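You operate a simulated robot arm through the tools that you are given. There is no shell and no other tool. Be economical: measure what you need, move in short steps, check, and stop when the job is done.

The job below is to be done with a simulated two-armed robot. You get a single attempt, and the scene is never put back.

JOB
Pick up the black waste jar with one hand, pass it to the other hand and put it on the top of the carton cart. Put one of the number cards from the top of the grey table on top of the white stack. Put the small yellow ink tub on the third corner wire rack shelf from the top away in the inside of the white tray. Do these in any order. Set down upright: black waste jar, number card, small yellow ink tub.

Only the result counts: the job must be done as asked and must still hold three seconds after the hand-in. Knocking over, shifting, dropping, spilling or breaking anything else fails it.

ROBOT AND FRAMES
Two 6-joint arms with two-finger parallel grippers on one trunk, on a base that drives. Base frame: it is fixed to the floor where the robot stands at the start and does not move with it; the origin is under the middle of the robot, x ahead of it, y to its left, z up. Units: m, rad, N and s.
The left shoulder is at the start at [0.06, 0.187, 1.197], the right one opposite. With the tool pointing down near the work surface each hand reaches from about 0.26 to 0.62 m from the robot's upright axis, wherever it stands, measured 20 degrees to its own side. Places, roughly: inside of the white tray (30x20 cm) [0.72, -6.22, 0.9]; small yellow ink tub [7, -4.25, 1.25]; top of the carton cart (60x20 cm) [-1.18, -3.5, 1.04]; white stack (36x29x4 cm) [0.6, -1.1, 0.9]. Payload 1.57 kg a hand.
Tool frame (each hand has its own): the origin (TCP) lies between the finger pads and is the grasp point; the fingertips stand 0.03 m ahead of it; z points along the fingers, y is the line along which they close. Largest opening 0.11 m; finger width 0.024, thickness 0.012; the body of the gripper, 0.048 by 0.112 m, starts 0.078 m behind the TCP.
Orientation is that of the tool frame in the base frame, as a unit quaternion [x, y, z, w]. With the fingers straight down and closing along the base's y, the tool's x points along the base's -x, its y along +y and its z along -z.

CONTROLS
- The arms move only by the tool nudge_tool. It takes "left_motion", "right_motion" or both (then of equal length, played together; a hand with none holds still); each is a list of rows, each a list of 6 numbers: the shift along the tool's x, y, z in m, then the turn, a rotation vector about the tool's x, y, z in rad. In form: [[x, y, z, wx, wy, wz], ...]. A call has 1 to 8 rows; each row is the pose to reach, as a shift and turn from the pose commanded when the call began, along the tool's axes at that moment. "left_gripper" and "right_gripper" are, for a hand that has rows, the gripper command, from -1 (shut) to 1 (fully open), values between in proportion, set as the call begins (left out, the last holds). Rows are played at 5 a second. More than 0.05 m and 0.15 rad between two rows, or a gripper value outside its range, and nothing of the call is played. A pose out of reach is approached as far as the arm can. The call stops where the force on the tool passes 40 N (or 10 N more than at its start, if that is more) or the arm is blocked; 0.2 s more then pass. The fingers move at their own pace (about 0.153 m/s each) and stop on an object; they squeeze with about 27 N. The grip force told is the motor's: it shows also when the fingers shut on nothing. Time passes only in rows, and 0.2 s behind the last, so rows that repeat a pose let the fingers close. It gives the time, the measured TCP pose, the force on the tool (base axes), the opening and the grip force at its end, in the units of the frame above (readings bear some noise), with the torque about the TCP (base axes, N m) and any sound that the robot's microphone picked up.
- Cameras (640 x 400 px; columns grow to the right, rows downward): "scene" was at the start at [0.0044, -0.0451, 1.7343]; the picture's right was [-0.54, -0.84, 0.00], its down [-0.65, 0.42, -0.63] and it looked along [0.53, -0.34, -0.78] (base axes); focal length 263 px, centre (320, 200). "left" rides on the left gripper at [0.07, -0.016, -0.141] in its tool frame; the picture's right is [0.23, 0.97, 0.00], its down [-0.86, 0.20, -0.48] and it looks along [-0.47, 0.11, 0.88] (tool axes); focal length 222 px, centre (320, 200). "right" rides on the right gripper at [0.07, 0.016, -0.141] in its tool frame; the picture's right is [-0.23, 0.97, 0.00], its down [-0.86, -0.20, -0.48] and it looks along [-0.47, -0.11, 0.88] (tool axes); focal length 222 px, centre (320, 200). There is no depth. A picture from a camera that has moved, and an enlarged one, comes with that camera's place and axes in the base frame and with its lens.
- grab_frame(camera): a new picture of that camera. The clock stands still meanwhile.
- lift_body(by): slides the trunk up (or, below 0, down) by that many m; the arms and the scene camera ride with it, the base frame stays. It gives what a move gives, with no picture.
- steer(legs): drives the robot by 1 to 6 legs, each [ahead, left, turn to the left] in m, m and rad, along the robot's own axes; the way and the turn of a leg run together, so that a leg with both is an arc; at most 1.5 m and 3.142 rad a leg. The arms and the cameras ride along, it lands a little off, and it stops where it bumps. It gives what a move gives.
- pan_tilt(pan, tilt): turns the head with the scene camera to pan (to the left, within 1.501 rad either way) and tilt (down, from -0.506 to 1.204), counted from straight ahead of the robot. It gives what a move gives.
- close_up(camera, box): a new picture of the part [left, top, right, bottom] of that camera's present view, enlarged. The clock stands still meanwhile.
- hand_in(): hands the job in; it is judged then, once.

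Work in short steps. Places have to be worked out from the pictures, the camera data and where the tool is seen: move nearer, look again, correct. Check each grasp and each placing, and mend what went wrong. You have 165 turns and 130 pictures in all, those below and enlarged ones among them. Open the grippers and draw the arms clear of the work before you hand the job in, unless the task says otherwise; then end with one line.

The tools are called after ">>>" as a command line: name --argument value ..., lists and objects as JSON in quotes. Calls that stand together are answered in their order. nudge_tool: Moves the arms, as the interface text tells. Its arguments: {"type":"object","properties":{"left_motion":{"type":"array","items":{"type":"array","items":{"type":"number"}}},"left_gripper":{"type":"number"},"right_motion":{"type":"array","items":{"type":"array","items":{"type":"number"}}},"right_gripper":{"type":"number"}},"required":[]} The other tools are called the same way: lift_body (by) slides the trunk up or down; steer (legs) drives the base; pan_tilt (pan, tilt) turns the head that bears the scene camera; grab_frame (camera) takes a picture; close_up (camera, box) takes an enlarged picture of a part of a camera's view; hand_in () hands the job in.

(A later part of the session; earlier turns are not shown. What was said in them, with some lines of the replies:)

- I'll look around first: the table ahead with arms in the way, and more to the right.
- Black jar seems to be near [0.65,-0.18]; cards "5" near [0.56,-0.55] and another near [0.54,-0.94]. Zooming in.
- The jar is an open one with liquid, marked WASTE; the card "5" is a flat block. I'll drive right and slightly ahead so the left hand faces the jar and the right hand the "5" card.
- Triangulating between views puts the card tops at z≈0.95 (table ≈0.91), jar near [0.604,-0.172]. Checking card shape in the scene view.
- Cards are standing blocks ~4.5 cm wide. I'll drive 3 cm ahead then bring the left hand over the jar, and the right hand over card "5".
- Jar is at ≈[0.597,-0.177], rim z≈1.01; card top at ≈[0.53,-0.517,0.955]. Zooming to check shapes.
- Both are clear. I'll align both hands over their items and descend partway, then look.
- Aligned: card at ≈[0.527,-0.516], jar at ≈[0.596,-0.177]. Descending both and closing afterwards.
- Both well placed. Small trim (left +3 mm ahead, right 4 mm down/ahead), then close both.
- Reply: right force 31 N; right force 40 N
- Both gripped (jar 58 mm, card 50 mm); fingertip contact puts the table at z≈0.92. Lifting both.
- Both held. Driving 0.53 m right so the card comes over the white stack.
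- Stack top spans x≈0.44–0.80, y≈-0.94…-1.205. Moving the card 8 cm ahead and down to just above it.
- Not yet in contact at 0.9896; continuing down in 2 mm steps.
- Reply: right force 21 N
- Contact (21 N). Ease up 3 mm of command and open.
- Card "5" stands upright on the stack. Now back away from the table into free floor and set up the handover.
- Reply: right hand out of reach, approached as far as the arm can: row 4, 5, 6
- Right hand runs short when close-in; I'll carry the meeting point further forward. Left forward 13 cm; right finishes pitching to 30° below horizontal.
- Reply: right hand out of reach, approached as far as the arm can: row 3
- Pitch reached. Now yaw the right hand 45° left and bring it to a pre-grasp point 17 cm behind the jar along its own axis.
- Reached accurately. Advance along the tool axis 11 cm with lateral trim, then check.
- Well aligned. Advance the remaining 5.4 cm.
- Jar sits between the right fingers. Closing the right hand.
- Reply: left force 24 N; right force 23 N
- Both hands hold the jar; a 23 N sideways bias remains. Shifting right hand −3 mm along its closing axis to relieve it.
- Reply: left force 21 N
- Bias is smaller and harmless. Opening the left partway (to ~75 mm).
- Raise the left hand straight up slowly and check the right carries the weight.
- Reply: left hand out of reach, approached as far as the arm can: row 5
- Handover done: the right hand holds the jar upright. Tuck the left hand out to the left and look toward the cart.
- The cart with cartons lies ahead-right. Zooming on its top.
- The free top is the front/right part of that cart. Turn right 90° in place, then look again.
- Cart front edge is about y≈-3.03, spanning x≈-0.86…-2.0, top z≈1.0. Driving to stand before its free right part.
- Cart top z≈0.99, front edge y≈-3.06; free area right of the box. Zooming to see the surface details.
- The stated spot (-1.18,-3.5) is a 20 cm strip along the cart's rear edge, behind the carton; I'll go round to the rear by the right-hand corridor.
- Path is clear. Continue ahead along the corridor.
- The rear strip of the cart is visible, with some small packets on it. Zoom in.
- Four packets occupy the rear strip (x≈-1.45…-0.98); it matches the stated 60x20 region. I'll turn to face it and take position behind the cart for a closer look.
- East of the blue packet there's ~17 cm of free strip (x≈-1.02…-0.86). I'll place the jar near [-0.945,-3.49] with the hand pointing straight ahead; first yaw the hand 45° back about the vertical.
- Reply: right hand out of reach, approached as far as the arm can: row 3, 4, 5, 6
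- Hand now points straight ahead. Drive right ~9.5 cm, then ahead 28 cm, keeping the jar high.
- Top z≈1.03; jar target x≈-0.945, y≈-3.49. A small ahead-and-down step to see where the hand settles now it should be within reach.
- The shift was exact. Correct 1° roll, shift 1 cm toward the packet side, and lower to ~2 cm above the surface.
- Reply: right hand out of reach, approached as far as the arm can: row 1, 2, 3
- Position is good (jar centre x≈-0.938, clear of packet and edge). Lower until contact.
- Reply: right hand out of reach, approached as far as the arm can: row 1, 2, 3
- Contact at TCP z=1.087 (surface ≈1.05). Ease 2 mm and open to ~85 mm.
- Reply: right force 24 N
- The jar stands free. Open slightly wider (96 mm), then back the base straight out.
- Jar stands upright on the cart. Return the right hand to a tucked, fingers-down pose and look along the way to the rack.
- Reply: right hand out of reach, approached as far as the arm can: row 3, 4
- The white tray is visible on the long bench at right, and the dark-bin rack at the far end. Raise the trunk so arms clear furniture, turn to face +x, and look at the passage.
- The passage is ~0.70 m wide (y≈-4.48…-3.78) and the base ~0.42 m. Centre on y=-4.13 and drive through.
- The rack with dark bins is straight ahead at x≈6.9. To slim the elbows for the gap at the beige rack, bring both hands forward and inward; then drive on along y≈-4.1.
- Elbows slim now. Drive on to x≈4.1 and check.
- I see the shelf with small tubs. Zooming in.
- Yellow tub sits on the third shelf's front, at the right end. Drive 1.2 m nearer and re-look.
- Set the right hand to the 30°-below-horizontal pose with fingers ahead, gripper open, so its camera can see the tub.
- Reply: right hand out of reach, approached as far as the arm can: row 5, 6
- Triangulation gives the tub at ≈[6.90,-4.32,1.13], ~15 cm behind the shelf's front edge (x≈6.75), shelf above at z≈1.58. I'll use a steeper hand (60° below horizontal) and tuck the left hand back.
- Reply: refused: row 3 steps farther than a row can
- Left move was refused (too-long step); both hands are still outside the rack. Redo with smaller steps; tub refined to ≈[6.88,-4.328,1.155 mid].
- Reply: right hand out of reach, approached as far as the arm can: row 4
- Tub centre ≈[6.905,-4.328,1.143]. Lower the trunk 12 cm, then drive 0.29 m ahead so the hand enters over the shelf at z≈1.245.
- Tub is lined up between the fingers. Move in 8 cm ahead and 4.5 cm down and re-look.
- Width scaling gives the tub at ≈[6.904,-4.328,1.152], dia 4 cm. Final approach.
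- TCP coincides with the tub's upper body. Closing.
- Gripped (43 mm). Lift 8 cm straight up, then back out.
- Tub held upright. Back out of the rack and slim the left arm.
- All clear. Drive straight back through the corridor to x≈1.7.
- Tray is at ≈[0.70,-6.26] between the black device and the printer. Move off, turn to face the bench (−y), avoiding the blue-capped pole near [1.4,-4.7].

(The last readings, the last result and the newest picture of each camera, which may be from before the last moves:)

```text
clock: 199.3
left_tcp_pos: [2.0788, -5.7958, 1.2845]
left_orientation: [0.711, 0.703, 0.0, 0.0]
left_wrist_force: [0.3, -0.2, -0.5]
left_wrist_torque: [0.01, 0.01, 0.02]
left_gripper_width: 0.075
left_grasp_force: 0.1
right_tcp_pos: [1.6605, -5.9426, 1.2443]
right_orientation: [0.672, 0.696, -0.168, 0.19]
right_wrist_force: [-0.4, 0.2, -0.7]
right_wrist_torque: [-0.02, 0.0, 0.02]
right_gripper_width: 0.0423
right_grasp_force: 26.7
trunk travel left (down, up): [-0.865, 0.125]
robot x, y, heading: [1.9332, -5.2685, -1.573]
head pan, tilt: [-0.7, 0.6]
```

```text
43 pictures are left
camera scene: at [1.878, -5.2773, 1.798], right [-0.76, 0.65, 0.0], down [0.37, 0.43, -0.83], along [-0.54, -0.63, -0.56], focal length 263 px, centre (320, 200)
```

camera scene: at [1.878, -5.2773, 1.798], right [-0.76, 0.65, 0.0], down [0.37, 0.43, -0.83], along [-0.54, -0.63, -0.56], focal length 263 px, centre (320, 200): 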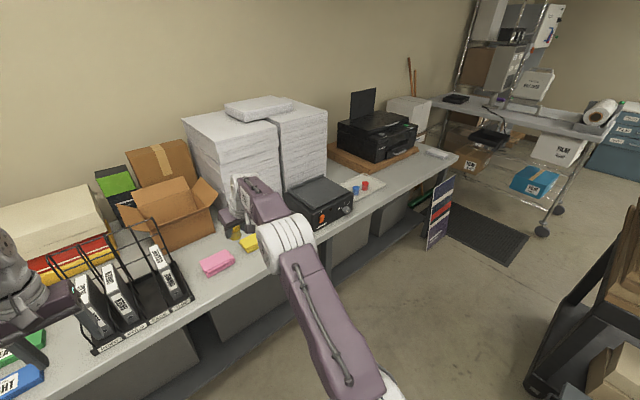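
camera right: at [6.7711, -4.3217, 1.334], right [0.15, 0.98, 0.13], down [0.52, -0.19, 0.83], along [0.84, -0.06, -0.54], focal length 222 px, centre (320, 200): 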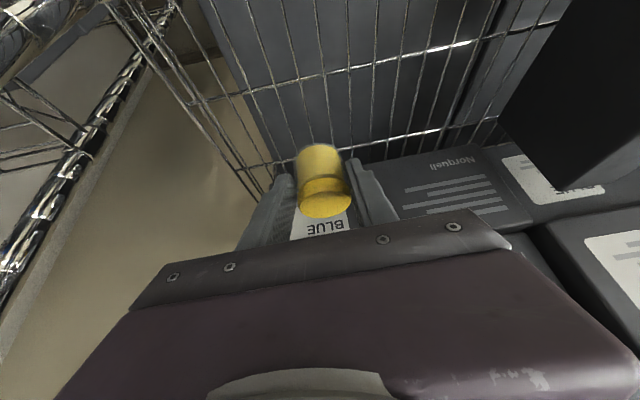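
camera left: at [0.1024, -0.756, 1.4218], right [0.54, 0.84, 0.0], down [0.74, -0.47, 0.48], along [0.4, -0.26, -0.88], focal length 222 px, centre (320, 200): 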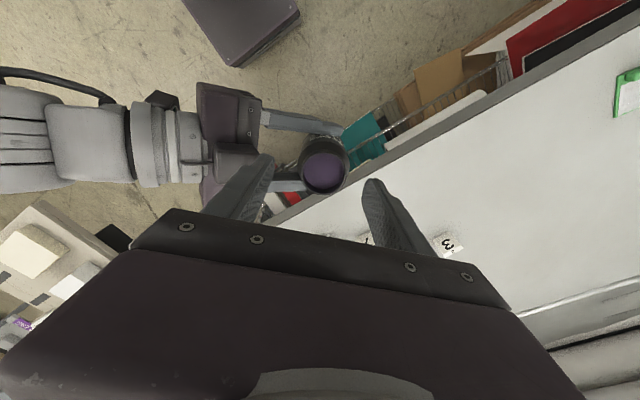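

Path along the bench is clear at this height. Ahead 0.17, then strafe right 0.95, and look at the tray.

>>> steer --legs '[[0.17, 0.0, 0.0], [0.0, -0.93, 0.0]]'

>>> pan_tilt --pan -0.4 --tilt 0.8

>>> grab_frame --camera "scene"

>>> grab_frame --camera "right"

```text
clock: 205.2
left_tcp_pos: [1.144, -5.9541, 1.2834]
left_orientation: [0.717, 0.697, 0.0, 0.0]
left_wrist_force: [0.6, -0.2, -0.1]
left_wrist_torque: [-0.03, -0.01, 0.01]
left_gripper_width: 0.075
left_grasp_force: 0.0
right_tcp_pos: [0.723, -6.0929, 1.2438]
right_orientation: [0.678, 0.69, -0.171, 0.187]
right_wrist_force: [-0.1, -0.1, -0.9]
right_wrist_torque: [-0.02, 0.01, -0.02]
right_gripper_width: 0.0425
right_grasp_force: 26.9
trunk travel left (down, up): [-0.865, 0.125]
robot x, y, heading: [1.0075, -5.4206, -1.597]
head pan, tilt: [-0.7, 0.6]
```

```text
clock: 206.0
left_tcp_pos: [1.1429, -5.9543, 1.2832]
left_orientation: [0.717, 0.697, 0.001, 0.0]
left_wrist_force: [1.2, -0.8, -0.6]
left_wrist_torque: [-0.01, 0.0, 0.0]
left_gripper_width: 0.075
left_grasp_force: 0.1
right_tcp_pos: [0.7223, -6.0935, 1.2446]
right_orientation: [0.678, 0.69, -0.171, 0.189]
right_wrist_force: [-0.7, 0.3, -0.6]
right_wrist_torque: [0.01, 0.0, 0.04]
right_gripper_width: 0.0427
right_grasp_force: 27.2
trunk travel left (down, up): [-0.865, 0.125]
robot x, y, heading: [1.0095, -5.4216, -1.595]
head pan, tilt: [-0.4, 0.799]
```

```text
42 pictures are left
camera scene: at [0.9767, -5.4397, 1.7812], right [-0.91, 0.41, 0.0], down [0.3, 0.65, -0.7], along [-0.29, -0.63, -0.72], focal length 263 px, centre (320, 200)
```

scene: 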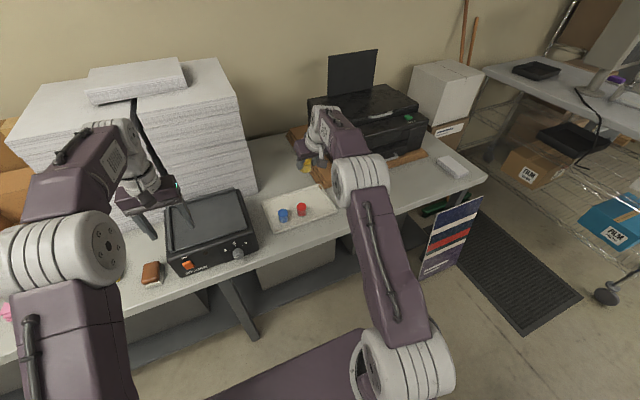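

```text
41 pictures are left
camera right: at [0.7332, -5.9618, 1.3335], right [0.98, -0.18, 0.13], down [-0.2, -0.52, 0.83], along [-0.08, -0.84, -0.54], focal length 222 px, centre (320, 200)
```

right: 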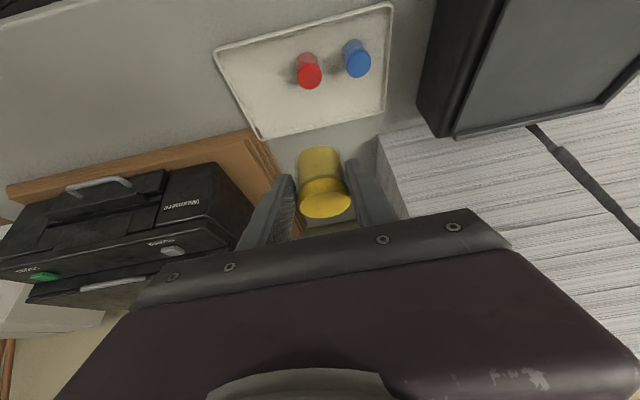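

Tray spans x≈0.58–0.875, y≈-6.29…-6.11; red and blue tubs inside at x≈0.73 and 0.81. Free spot near [0.648,-6.205]. First retract the left hand, then shift the base.

>>> nudge_tool --left_motion '[[0.04, 0.01, 0.0, 0, 0, 0], [0.08, 0.02, 0.0, 0, 0, 0], [0.12, 0.03, 0.0, 0, 0, 0], [0.16, 0.04, 0.0, 0, 0, 0], [0.2, 0.05, 0.0, 0, 0, 0]]'

>>> steer --legs '[[0.1, -0.09, 0.024]]'

>>> grab_frame --camera "scene"

>>> grab_frame --camera "right"

```text
clock: 207.2
left_tcp_pos: [1.1999, -5.7521, 1.2852]
left_orientation: [0.717, 0.697, -0.001, 0.0]
left_wrist_force: [-1.1, 0.8, 0.8]
left_wrist_torque: [0.01, -0.01, -0.02]
left_gripper_width: 0.075
left_grasp_force: 0.0
right_tcp_pos: [0.723, -6.0902, 1.2466]
right_orientation: [0.677, 0.69, -0.172, 0.188]
right_wrist_force: [0.4, 0.3, -0.6]
right_wrist_torque: [-0.01, -0.05, 0.01]
right_gripper_width: 0.0427
right_grasp_force: 26.9
trunk travel left (down, up): [-0.865, 0.125]
robot x, y, heading: [1.0084, -5.4232, -1.598]
head pan, tilt: [-0.4, 0.799]
```

```text
clock: 208.5
left_tcp_pos: [1.114, -5.8481, 1.2832]
left_orientation: [0.709, 0.705, -0.001, -0.001]
left_wrist_force: [-0.1, -0.7, 0.2]
left_wrist_torque: [-0.03, 0.01, 0.03]
left_gripper_width: 0.075
left_grasp_force: 0.0
right_tcp_pos: [0.6464, -6.1943, 1.2468]
right_orientation: [0.67, 0.697, -0.169, 0.19]
right_wrist_force: [0.6, 0.1, -1.0]
right_wrist_torque: [0.01, 0.02, -0.02]
right_gripper_width: 0.0428
right_grasp_force: 27.0
trunk travel left (down, up): [-0.865, 0.125]
robot x, y, heading: [0.9169, -5.5222, -1.577]
head pan, tilt: [-0.4, 0.799]
```

```text
40 pictures are left
camera scene: at [0.8876, -5.5347, 1.7812], right [-0.92, 0.4, 0.0], down [0.28, 0.66, -0.7], along [-0.28, -0.64, -0.72], focal length 263 px, centre (320, 200)
```

scene: 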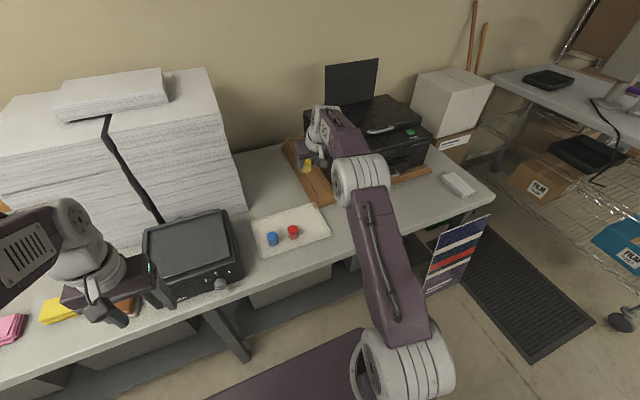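

```text
39 pictures are left
camera right: at [0.6538, -6.0624, 1.3353], right [0.98, -0.16, 0.13], down [-0.19, -0.52, 0.83], along [-0.06, -0.84, -0.54], focal length 222 px, centre (320, 200)
```

right: 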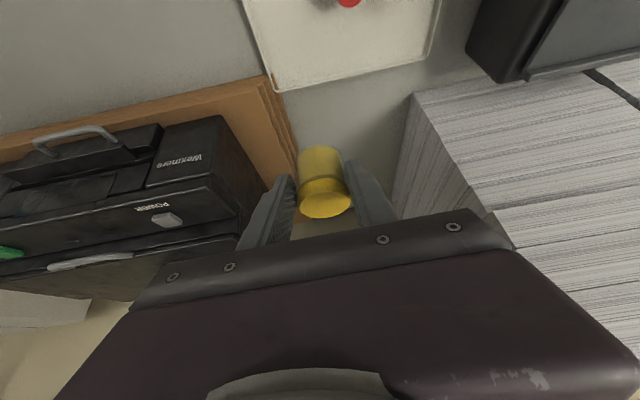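

Position over the free part of the tray is good. Lower the trunk 20 cm.

>>> lift_body --by -0.2

>>> grab_frame --camera "right"

>>> grab_frame --camera "scene"

```text
clock: 210.7
left_tcp_pos: [1.1133, -5.8502, 1.0846]
left_orientation: [0.71, 0.705, 0.0, 0.0]
left_wrist_force: [0.7, 0.0, 0.1]
left_wrist_torque: [-0.01, -0.01, 0.0]
left_gripper_width: 0.0749
left_grasp_force: 0.2
right_tcp_pos: [0.6428, -6.197, 1.0452]
right_orientation: [0.67, 0.697, -0.169, 0.19]
right_wrist_force: [-0.8, 0.3, -0.7]
right_wrist_torque: [0.04, 0.01, 0.0]
right_gripper_width: 0.0425
right_grasp_force: 26.7
trunk travel left (down, up): [-0.665, 0.325]
robot x, y, heading: [0.9206, -5.5213, -1.576]
head pan, tilt: [-0.4, 0.799]
```

```text
38 pictures are left
camera right: at [0.6521, -6.0648, 1.1339], right [0.98, -0.16, 0.13], down [-0.19, -0.52, 0.83], along [-0.06, -0.84, -0.54], focal length 222 px, centre (320, 200)
```

right: 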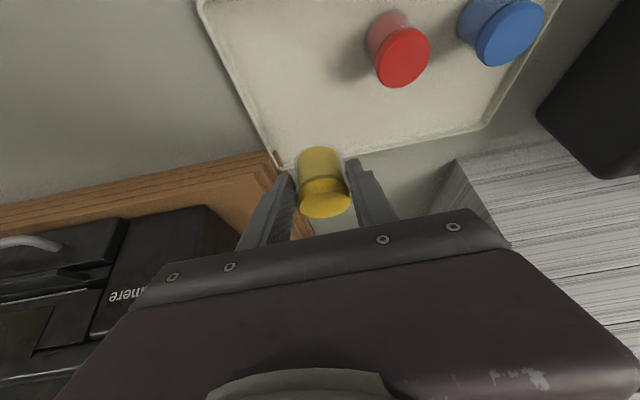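

```text
37 pictures are left
camera scene: at [0.8852, -5.5379, 1.5812], right [-0.92, 0.4, 0.0], down [0.28, 0.66, -0.7], along [-0.28, -0.64, -0.72], focal length 263 px, centre (320, 200)
```

scene: 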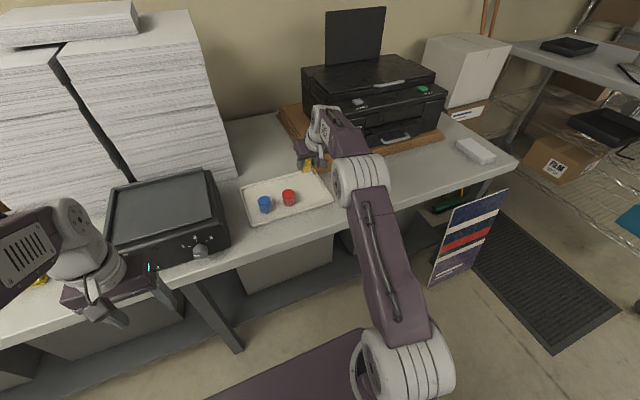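

Everything consistent. Lower the tub to just above the tray floor.

>>> nudge_tool --right_motion '[[0.0148, 0, 0.0261, 0, 0, 0], [0.0296, 0, 0.0523, 0, 0, 0], [0.0394, 0, 0.0697, 0, 0, 0]]'

>>> nudge_tool --right_motion '[[0.0015, 0, 0.0026, 0, 0, 0], [0.003, 0, 0.0052, 0, 0, 0], [0.0044, 0, 0.0078, 0, 0, 0], [0.0059, 0, 0.0105, 0, 0, 0]]'

>>> grab_frame --camera "right"

```text
clock: 211.5
left_tcp_pos: [1.1121, -5.8504, 1.084]
left_orientation: [0.71, 0.704, 0.0, 0.0]
left_wrist_force: [-0.7, -0.1, -0.3]
left_wrist_torque: [0.02, 0.04, 0.05]
left_gripper_width: 0.0751
left_grasp_force: 0.1
right_tcp_pos: [0.6443, -6.1977, 0.9658]
right_orientation: [0.67, 0.697, -0.169, 0.19]
right_wrist_force: [0.6, -0.1, -1.7]
right_wrist_torque: [-0.01, 0.0, 0.01]
right_gripper_width: 0.0426
right_grasp_force: 26.9
trunk travel left (down, up): [-0.665, 0.325]
robot x, y, heading: [0.9142, -5.5185, -1.578]
head pan, tilt: [-0.4, 0.799]
```

```text
clock: 212.5
left_tcp_pos: [1.1125, -5.8493, 1.0859]
left_orientation: [0.71, 0.704, -0.001, 0.001]
left_wrist_force: [-0.6, -1.0, -0.3]
left_wrist_torque: [0.02, -0.02, 0.0]
left_gripper_width: 0.075
left_grasp_force: 0.1
right_tcp_pos: [0.646, -6.1958, 0.9553]
right_orientation: [0.67, 0.697, -0.171, 0.191]
right_wrist_force: [-1.9, -0.1, 7.0]
right_wrist_torque: [-0.14, 0.07, -0.04]
right_gripper_width: 0.0424
right_grasp_force: 27.1
trunk travel left (down, up): [-0.665, 0.325]
robot x, y, heading: [0.9174, -5.5213, -1.579]
head pan, tilt: [-0.4, 0.799]
```

```text
36 pictures are left
camera right: at [0.6537, -6.0639, 1.0435], right [0.98, -0.16, 0.13], down [-0.19, -0.52, 0.84], along [-0.06, -0.84, -0.53], focal length 222 px, centre (320, 200)
```

right: 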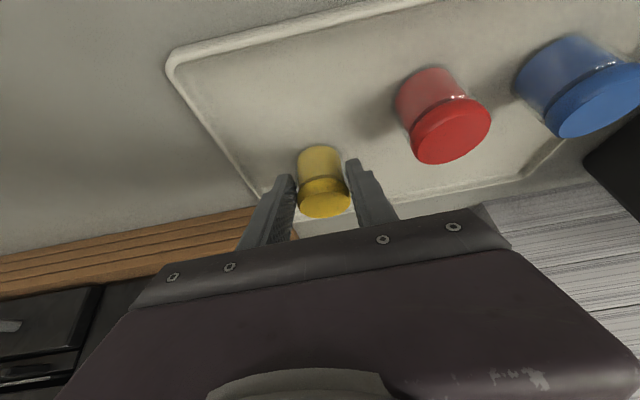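

Touching the tray floor, but the outer finger is close to the tray wall. Lift 1 cm, shift 8 mm toward the middle, set down again.

>>> nudge_tool --right_motion '[[-0.0059, 0, -0.0105, 0, 0, 0], [-0.0059, 0.008, -0.0105, 0, 0, 0], [-0.002, 0.008, -0.0035, 0, 0, 0], [0.0, 0.008, 0.0, 0, 0, 0], [0.001, 0.008, 0.0017, 0, 0, 0]]'

>>> grab_frame --camera "right"

```text
clock: 213.7
left_tcp_pos: [1.1139, -5.8473, 1.0862]
left_orientation: [0.71, 0.705, 0.0, 0.0]
left_wrist_force: [0.0, -0.4, -0.5]
left_wrist_torque: [-0.01, 0.02, 0.02]
left_gripper_width: 0.0749
left_grasp_force: 0.1
right_tcp_pos: [0.6541, -6.1965, 0.9554]
right_orientation: [0.67, 0.696, -0.173, 0.192]
right_wrist_force: [-1.3, -3.7, 14.9]
right_wrist_torque: [-0.48, 0.02, -0.06]
right_gripper_width: 0.0428
right_grasp_force: 27.4
trunk travel left (down, up): [-0.665, 0.325]
robot x, y, heading: [0.9144, -5.5238, -1.58]
head pan, tilt: [-0.4, 0.799]
```

```text
35 pictures are left
camera right: at [0.6619, -6.0636, 1.0428], right [0.98, -0.16, 0.13], down [-0.19, -0.51, 0.84], along [-0.06, -0.84, -0.53], focal length 222 px, centre (320, 200)
```

right: 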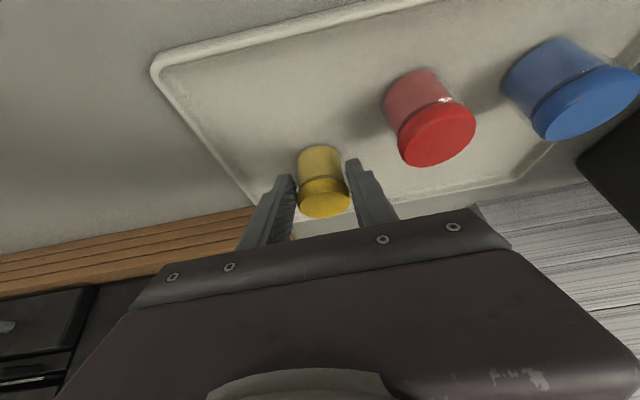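

>>> close_up --camera "right" --box '[220, 110, 420, 235]'

```text
3.20 times, centred on (320, 172) of right
camera zoom: at [0.6619, -6.0636, 1.0428], right [0.98, -0.16, 0.13], down [-0.19, -0.51, 0.84], along [-0.06, -0.84, -0.53], focal length 711 px, centre (320, 288)
```

zoom: 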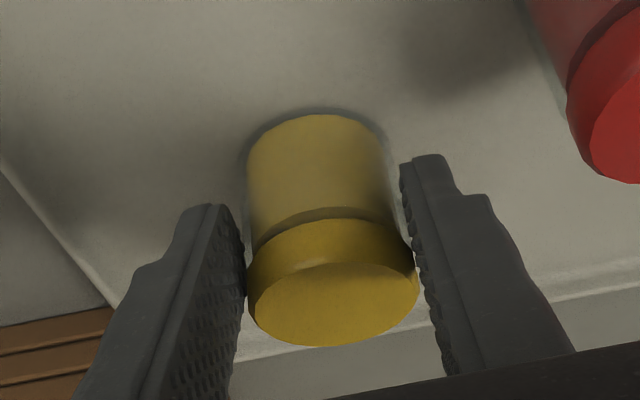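

Tub base meets the floor and fingers are clear of the wall and red tub. Ease 1 mm and open slightly (to ~56 mm).

>>> nudge_tool --right_motion '[[-0.0005, 0, -0.001, 0, 0, 0]]'

>>> nudge_tool --right_motion '[[0, 0, 0, 0, 0, 0], [0, 0, 0, 0, 0, 0]]' --right_gripper 0.02

>>> grab_frame --camera "right"

```text
clock: 214.1
left_tcp_pos: [1.1132, -5.8484, 1.0847]
left_orientation: [0.709, 0.705, 0.0, 0.001]
left_wrist_force: [-0.1, -0.1, -0.4]
left_wrist_torque: [0.06, 0.0, -0.01]
left_gripper_width: 0.075
left_grasp_force: 0.0
right_tcp_pos: [0.6536, -6.1957, 0.9556]
right_orientation: [0.67, 0.697, -0.171, 0.192]
right_wrist_force: [-1.5, -4.6, 16.9]
right_wrist_torque: [-0.6, 0.09, -0.04]
right_gripper_width: 0.0427
right_grasp_force: 26.8
trunk travel left (down, up): [-0.665, 0.325]
robot x, y, heading: [0.913, -5.5226, -1.575]
head pan, tilt: [-0.4, 0.799]
```

```text
clock: 214.7
left_tcp_pos: [1.1129, -5.8493, 1.0837]
left_orientation: [0.709, 0.705, 0.001, 0.0]
left_wrist_force: [0.2, 0.2, -0.2]
left_wrist_torque: [-0.02, 0.05, 0.0]
left_gripper_width: 0.0754
left_grasp_force: 0.1
right_tcp_pos: [0.6542, -6.194, 0.9509]
right_orientation: [0.671, 0.697, -0.169, 0.19]
right_wrist_force: [0.2, -0.3, 0.2]
right_wrist_torque: [0.03, -0.01, -0.02]
right_gripper_width: 0.0564
right_grasp_force: 0.1
trunk travel left (down, up): [-0.665, 0.325]
robot x, y, heading: [0.9155, -5.5199, -1.58]
head pan, tilt: [-0.4, 0.799]
```

```text
33 pictures are left
camera right: at [0.6619, -6.0633, 1.0411], right [0.98, -0.16, 0.13], down [-0.19, -0.52, 0.83], along [-0.06, -0.84, -0.54], focal length 222 px, centre (320, 200)
```

right: 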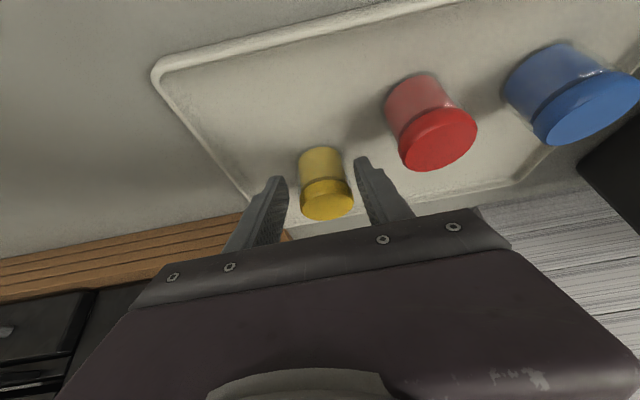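

Released and standing. Withdraw straight up using the trunk.

>>> lift_body --by 0.2

>>> grab_frame --camera "right"

```text
clock: 216.9
left_tcp_pos: [1.1122, -5.8489, 1.2843]
left_orientation: [0.71, 0.704, 0.0, 0.0]
left_wrist_force: [0.5, 0.0, -0.1]
left_wrist_torque: [0.0, 0.01, -0.04]
left_gripper_width: 0.0753
left_grasp_force: 0.0
right_tcp_pos: [0.6529, -6.1949, 1.1521]
right_orientation: [0.67, 0.697, -0.17, 0.19]
right_wrist_force: [0.5, -0.1, -0.1]
right_wrist_torque: [-0.01, 0.0, -0.02]
right_gripper_width: 0.0562
right_grasp_force: 0.0
trunk travel left (down, up): [-0.865, 0.125]
robot x, y, heading: [0.9173, -5.5218, -1.571]
head pan, tilt: [-0.4, 0.799]
```

```text
32 pictures are left
camera right: at [0.6616, -6.064, 1.2412], right [0.98, -0.16, 0.13], down [-0.19, -0.52, 0.83], along [-0.06, -0.84, -0.54], focal length 222 px, centre (320, 200)
```

right: 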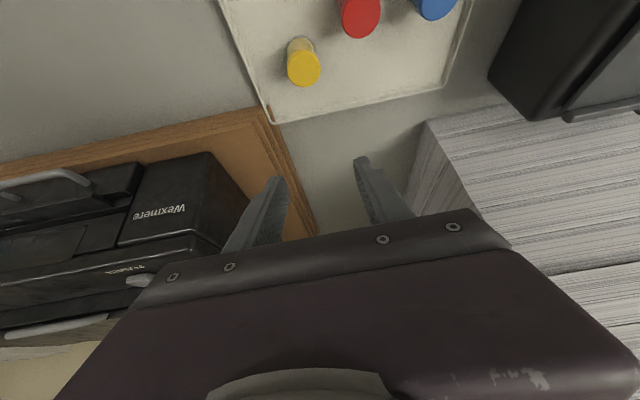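

Yellow tub stands upright in the tray. Raise, back off a little and open both grippers.

>>> lift_body --by 0.1

>>> steer --legs '[[-0.12, 0.1, 0.0]]'

>>> nudge_tool --left_motion '[[0, 0, 0, 0, 0, 0], [0, 0, 0, 0, 0, 0]]' --right_motion '[[0, 0, 0, 0, 0, 0], [0, 0, 0, 0, 0, 0]]' --left_gripper 1 --right_gripper 1

>>> grab_frame --camera "scene"

```text
clock: 218.2
left_tcp_pos: [1.1128, -5.8506, 1.3842]
left_orientation: [0.709, 0.705, 0.001, 0.001]
left_wrist_force: [0.2, 0.1, 0.0]
left_wrist_torque: [0.02, -0.02, 0.04]
left_gripper_width: 0.075
left_grasp_force: 0.1
right_tcp_pos: [0.6534, -6.1946, 1.2525]
right_orientation: [0.671, 0.697, -0.168, 0.19]
right_wrist_force: [0.3, 0.2, 0.7]
right_wrist_torque: [0.0, -0.01, 0.02]
right_gripper_width: 0.0562
right_grasp_force: 0.0
trunk travel left (down, up): [-0.965, 0.025]
robot x, y, heading: [0.9162, -5.5178, -1.579]
head pan, tilt: [-0.4, 0.799]
```

```text
clock: 219.6
left_tcp_pos: [1.213, -5.7329, 1.3837]
left_orientation: [0.709, 0.705, 0.001, 0.0]
left_wrist_force: [0.7, -1.1, -0.3]
left_wrist_torque: [0.02, -0.05, 0.01]
left_gripper_width: 0.075
left_grasp_force: 0.0
right_tcp_pos: [0.7547, -6.0785, 1.2501]
right_orientation: [0.67, 0.698, -0.167, 0.19]
right_wrist_force: [0.0, 0.2, -0.6]
right_wrist_torque: [0.0, -0.02, 0.04]
right_gripper_width: 0.056
right_grasp_force: 0.1
trunk travel left (down, up): [-0.965, 0.025]
robot x, y, heading: [1.0159, -5.4, -1.578]
head pan, tilt: [-0.4, 0.799]
```

```text
clock: 220.2
left_tcp_pos: [1.2144, -5.7318, 1.3843]
left_orientation: [0.709, 0.705, 0.001, 0.0]
left_wrist_force: [0.1, -1.1, 0.4]
left_wrist_torque: [-0.06, -0.03, -0.01]
left_gripper_width: 0.11
left_grasp_force: 0.0
right_tcp_pos: [0.7556, -6.0787, 1.2522]
right_orientation: [0.671, 0.697, -0.168, 0.188]
right_wrist_force: [-0.2, -0.6, 0.1]
right_wrist_torque: [0.03, -0.02, 0.03]
right_gripper_width: 0.11
right_grasp_force: 0.0
trunk travel left (down, up): [-0.965, 0.025]
robot x, y, heading: [1.0194, -5.4017, -1.578]
head pan, tilt: [-0.4, 0.799]
```

```text
31 pictures are left
camera scene: at [0.9855, -5.4206, 1.8811], right [-0.92, 0.39, 0.0], down [0.28, 0.66, -0.7], along [-0.27, -0.64, -0.72], focal length 263 px, centre (320, 200)
```

scene: 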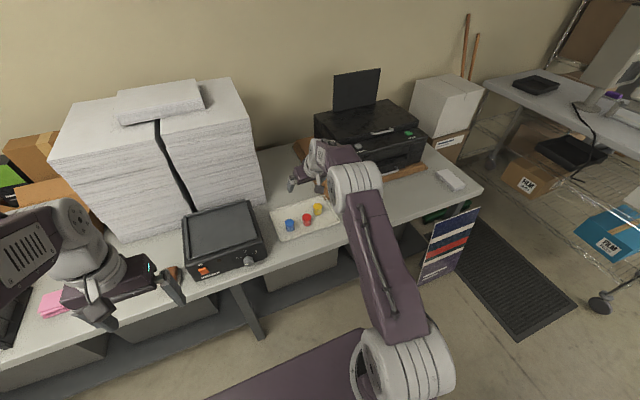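

All three items are placed upright and the arms are clear, so I'm handing the job in.

>>> hand_in

```text
The job is handed in.
```

I handed the job in with all three items set down upright: the waste jar on the carton cart (passed from the left hand to the right), card "5" on the white stack, and the yellow tub in the white tray.
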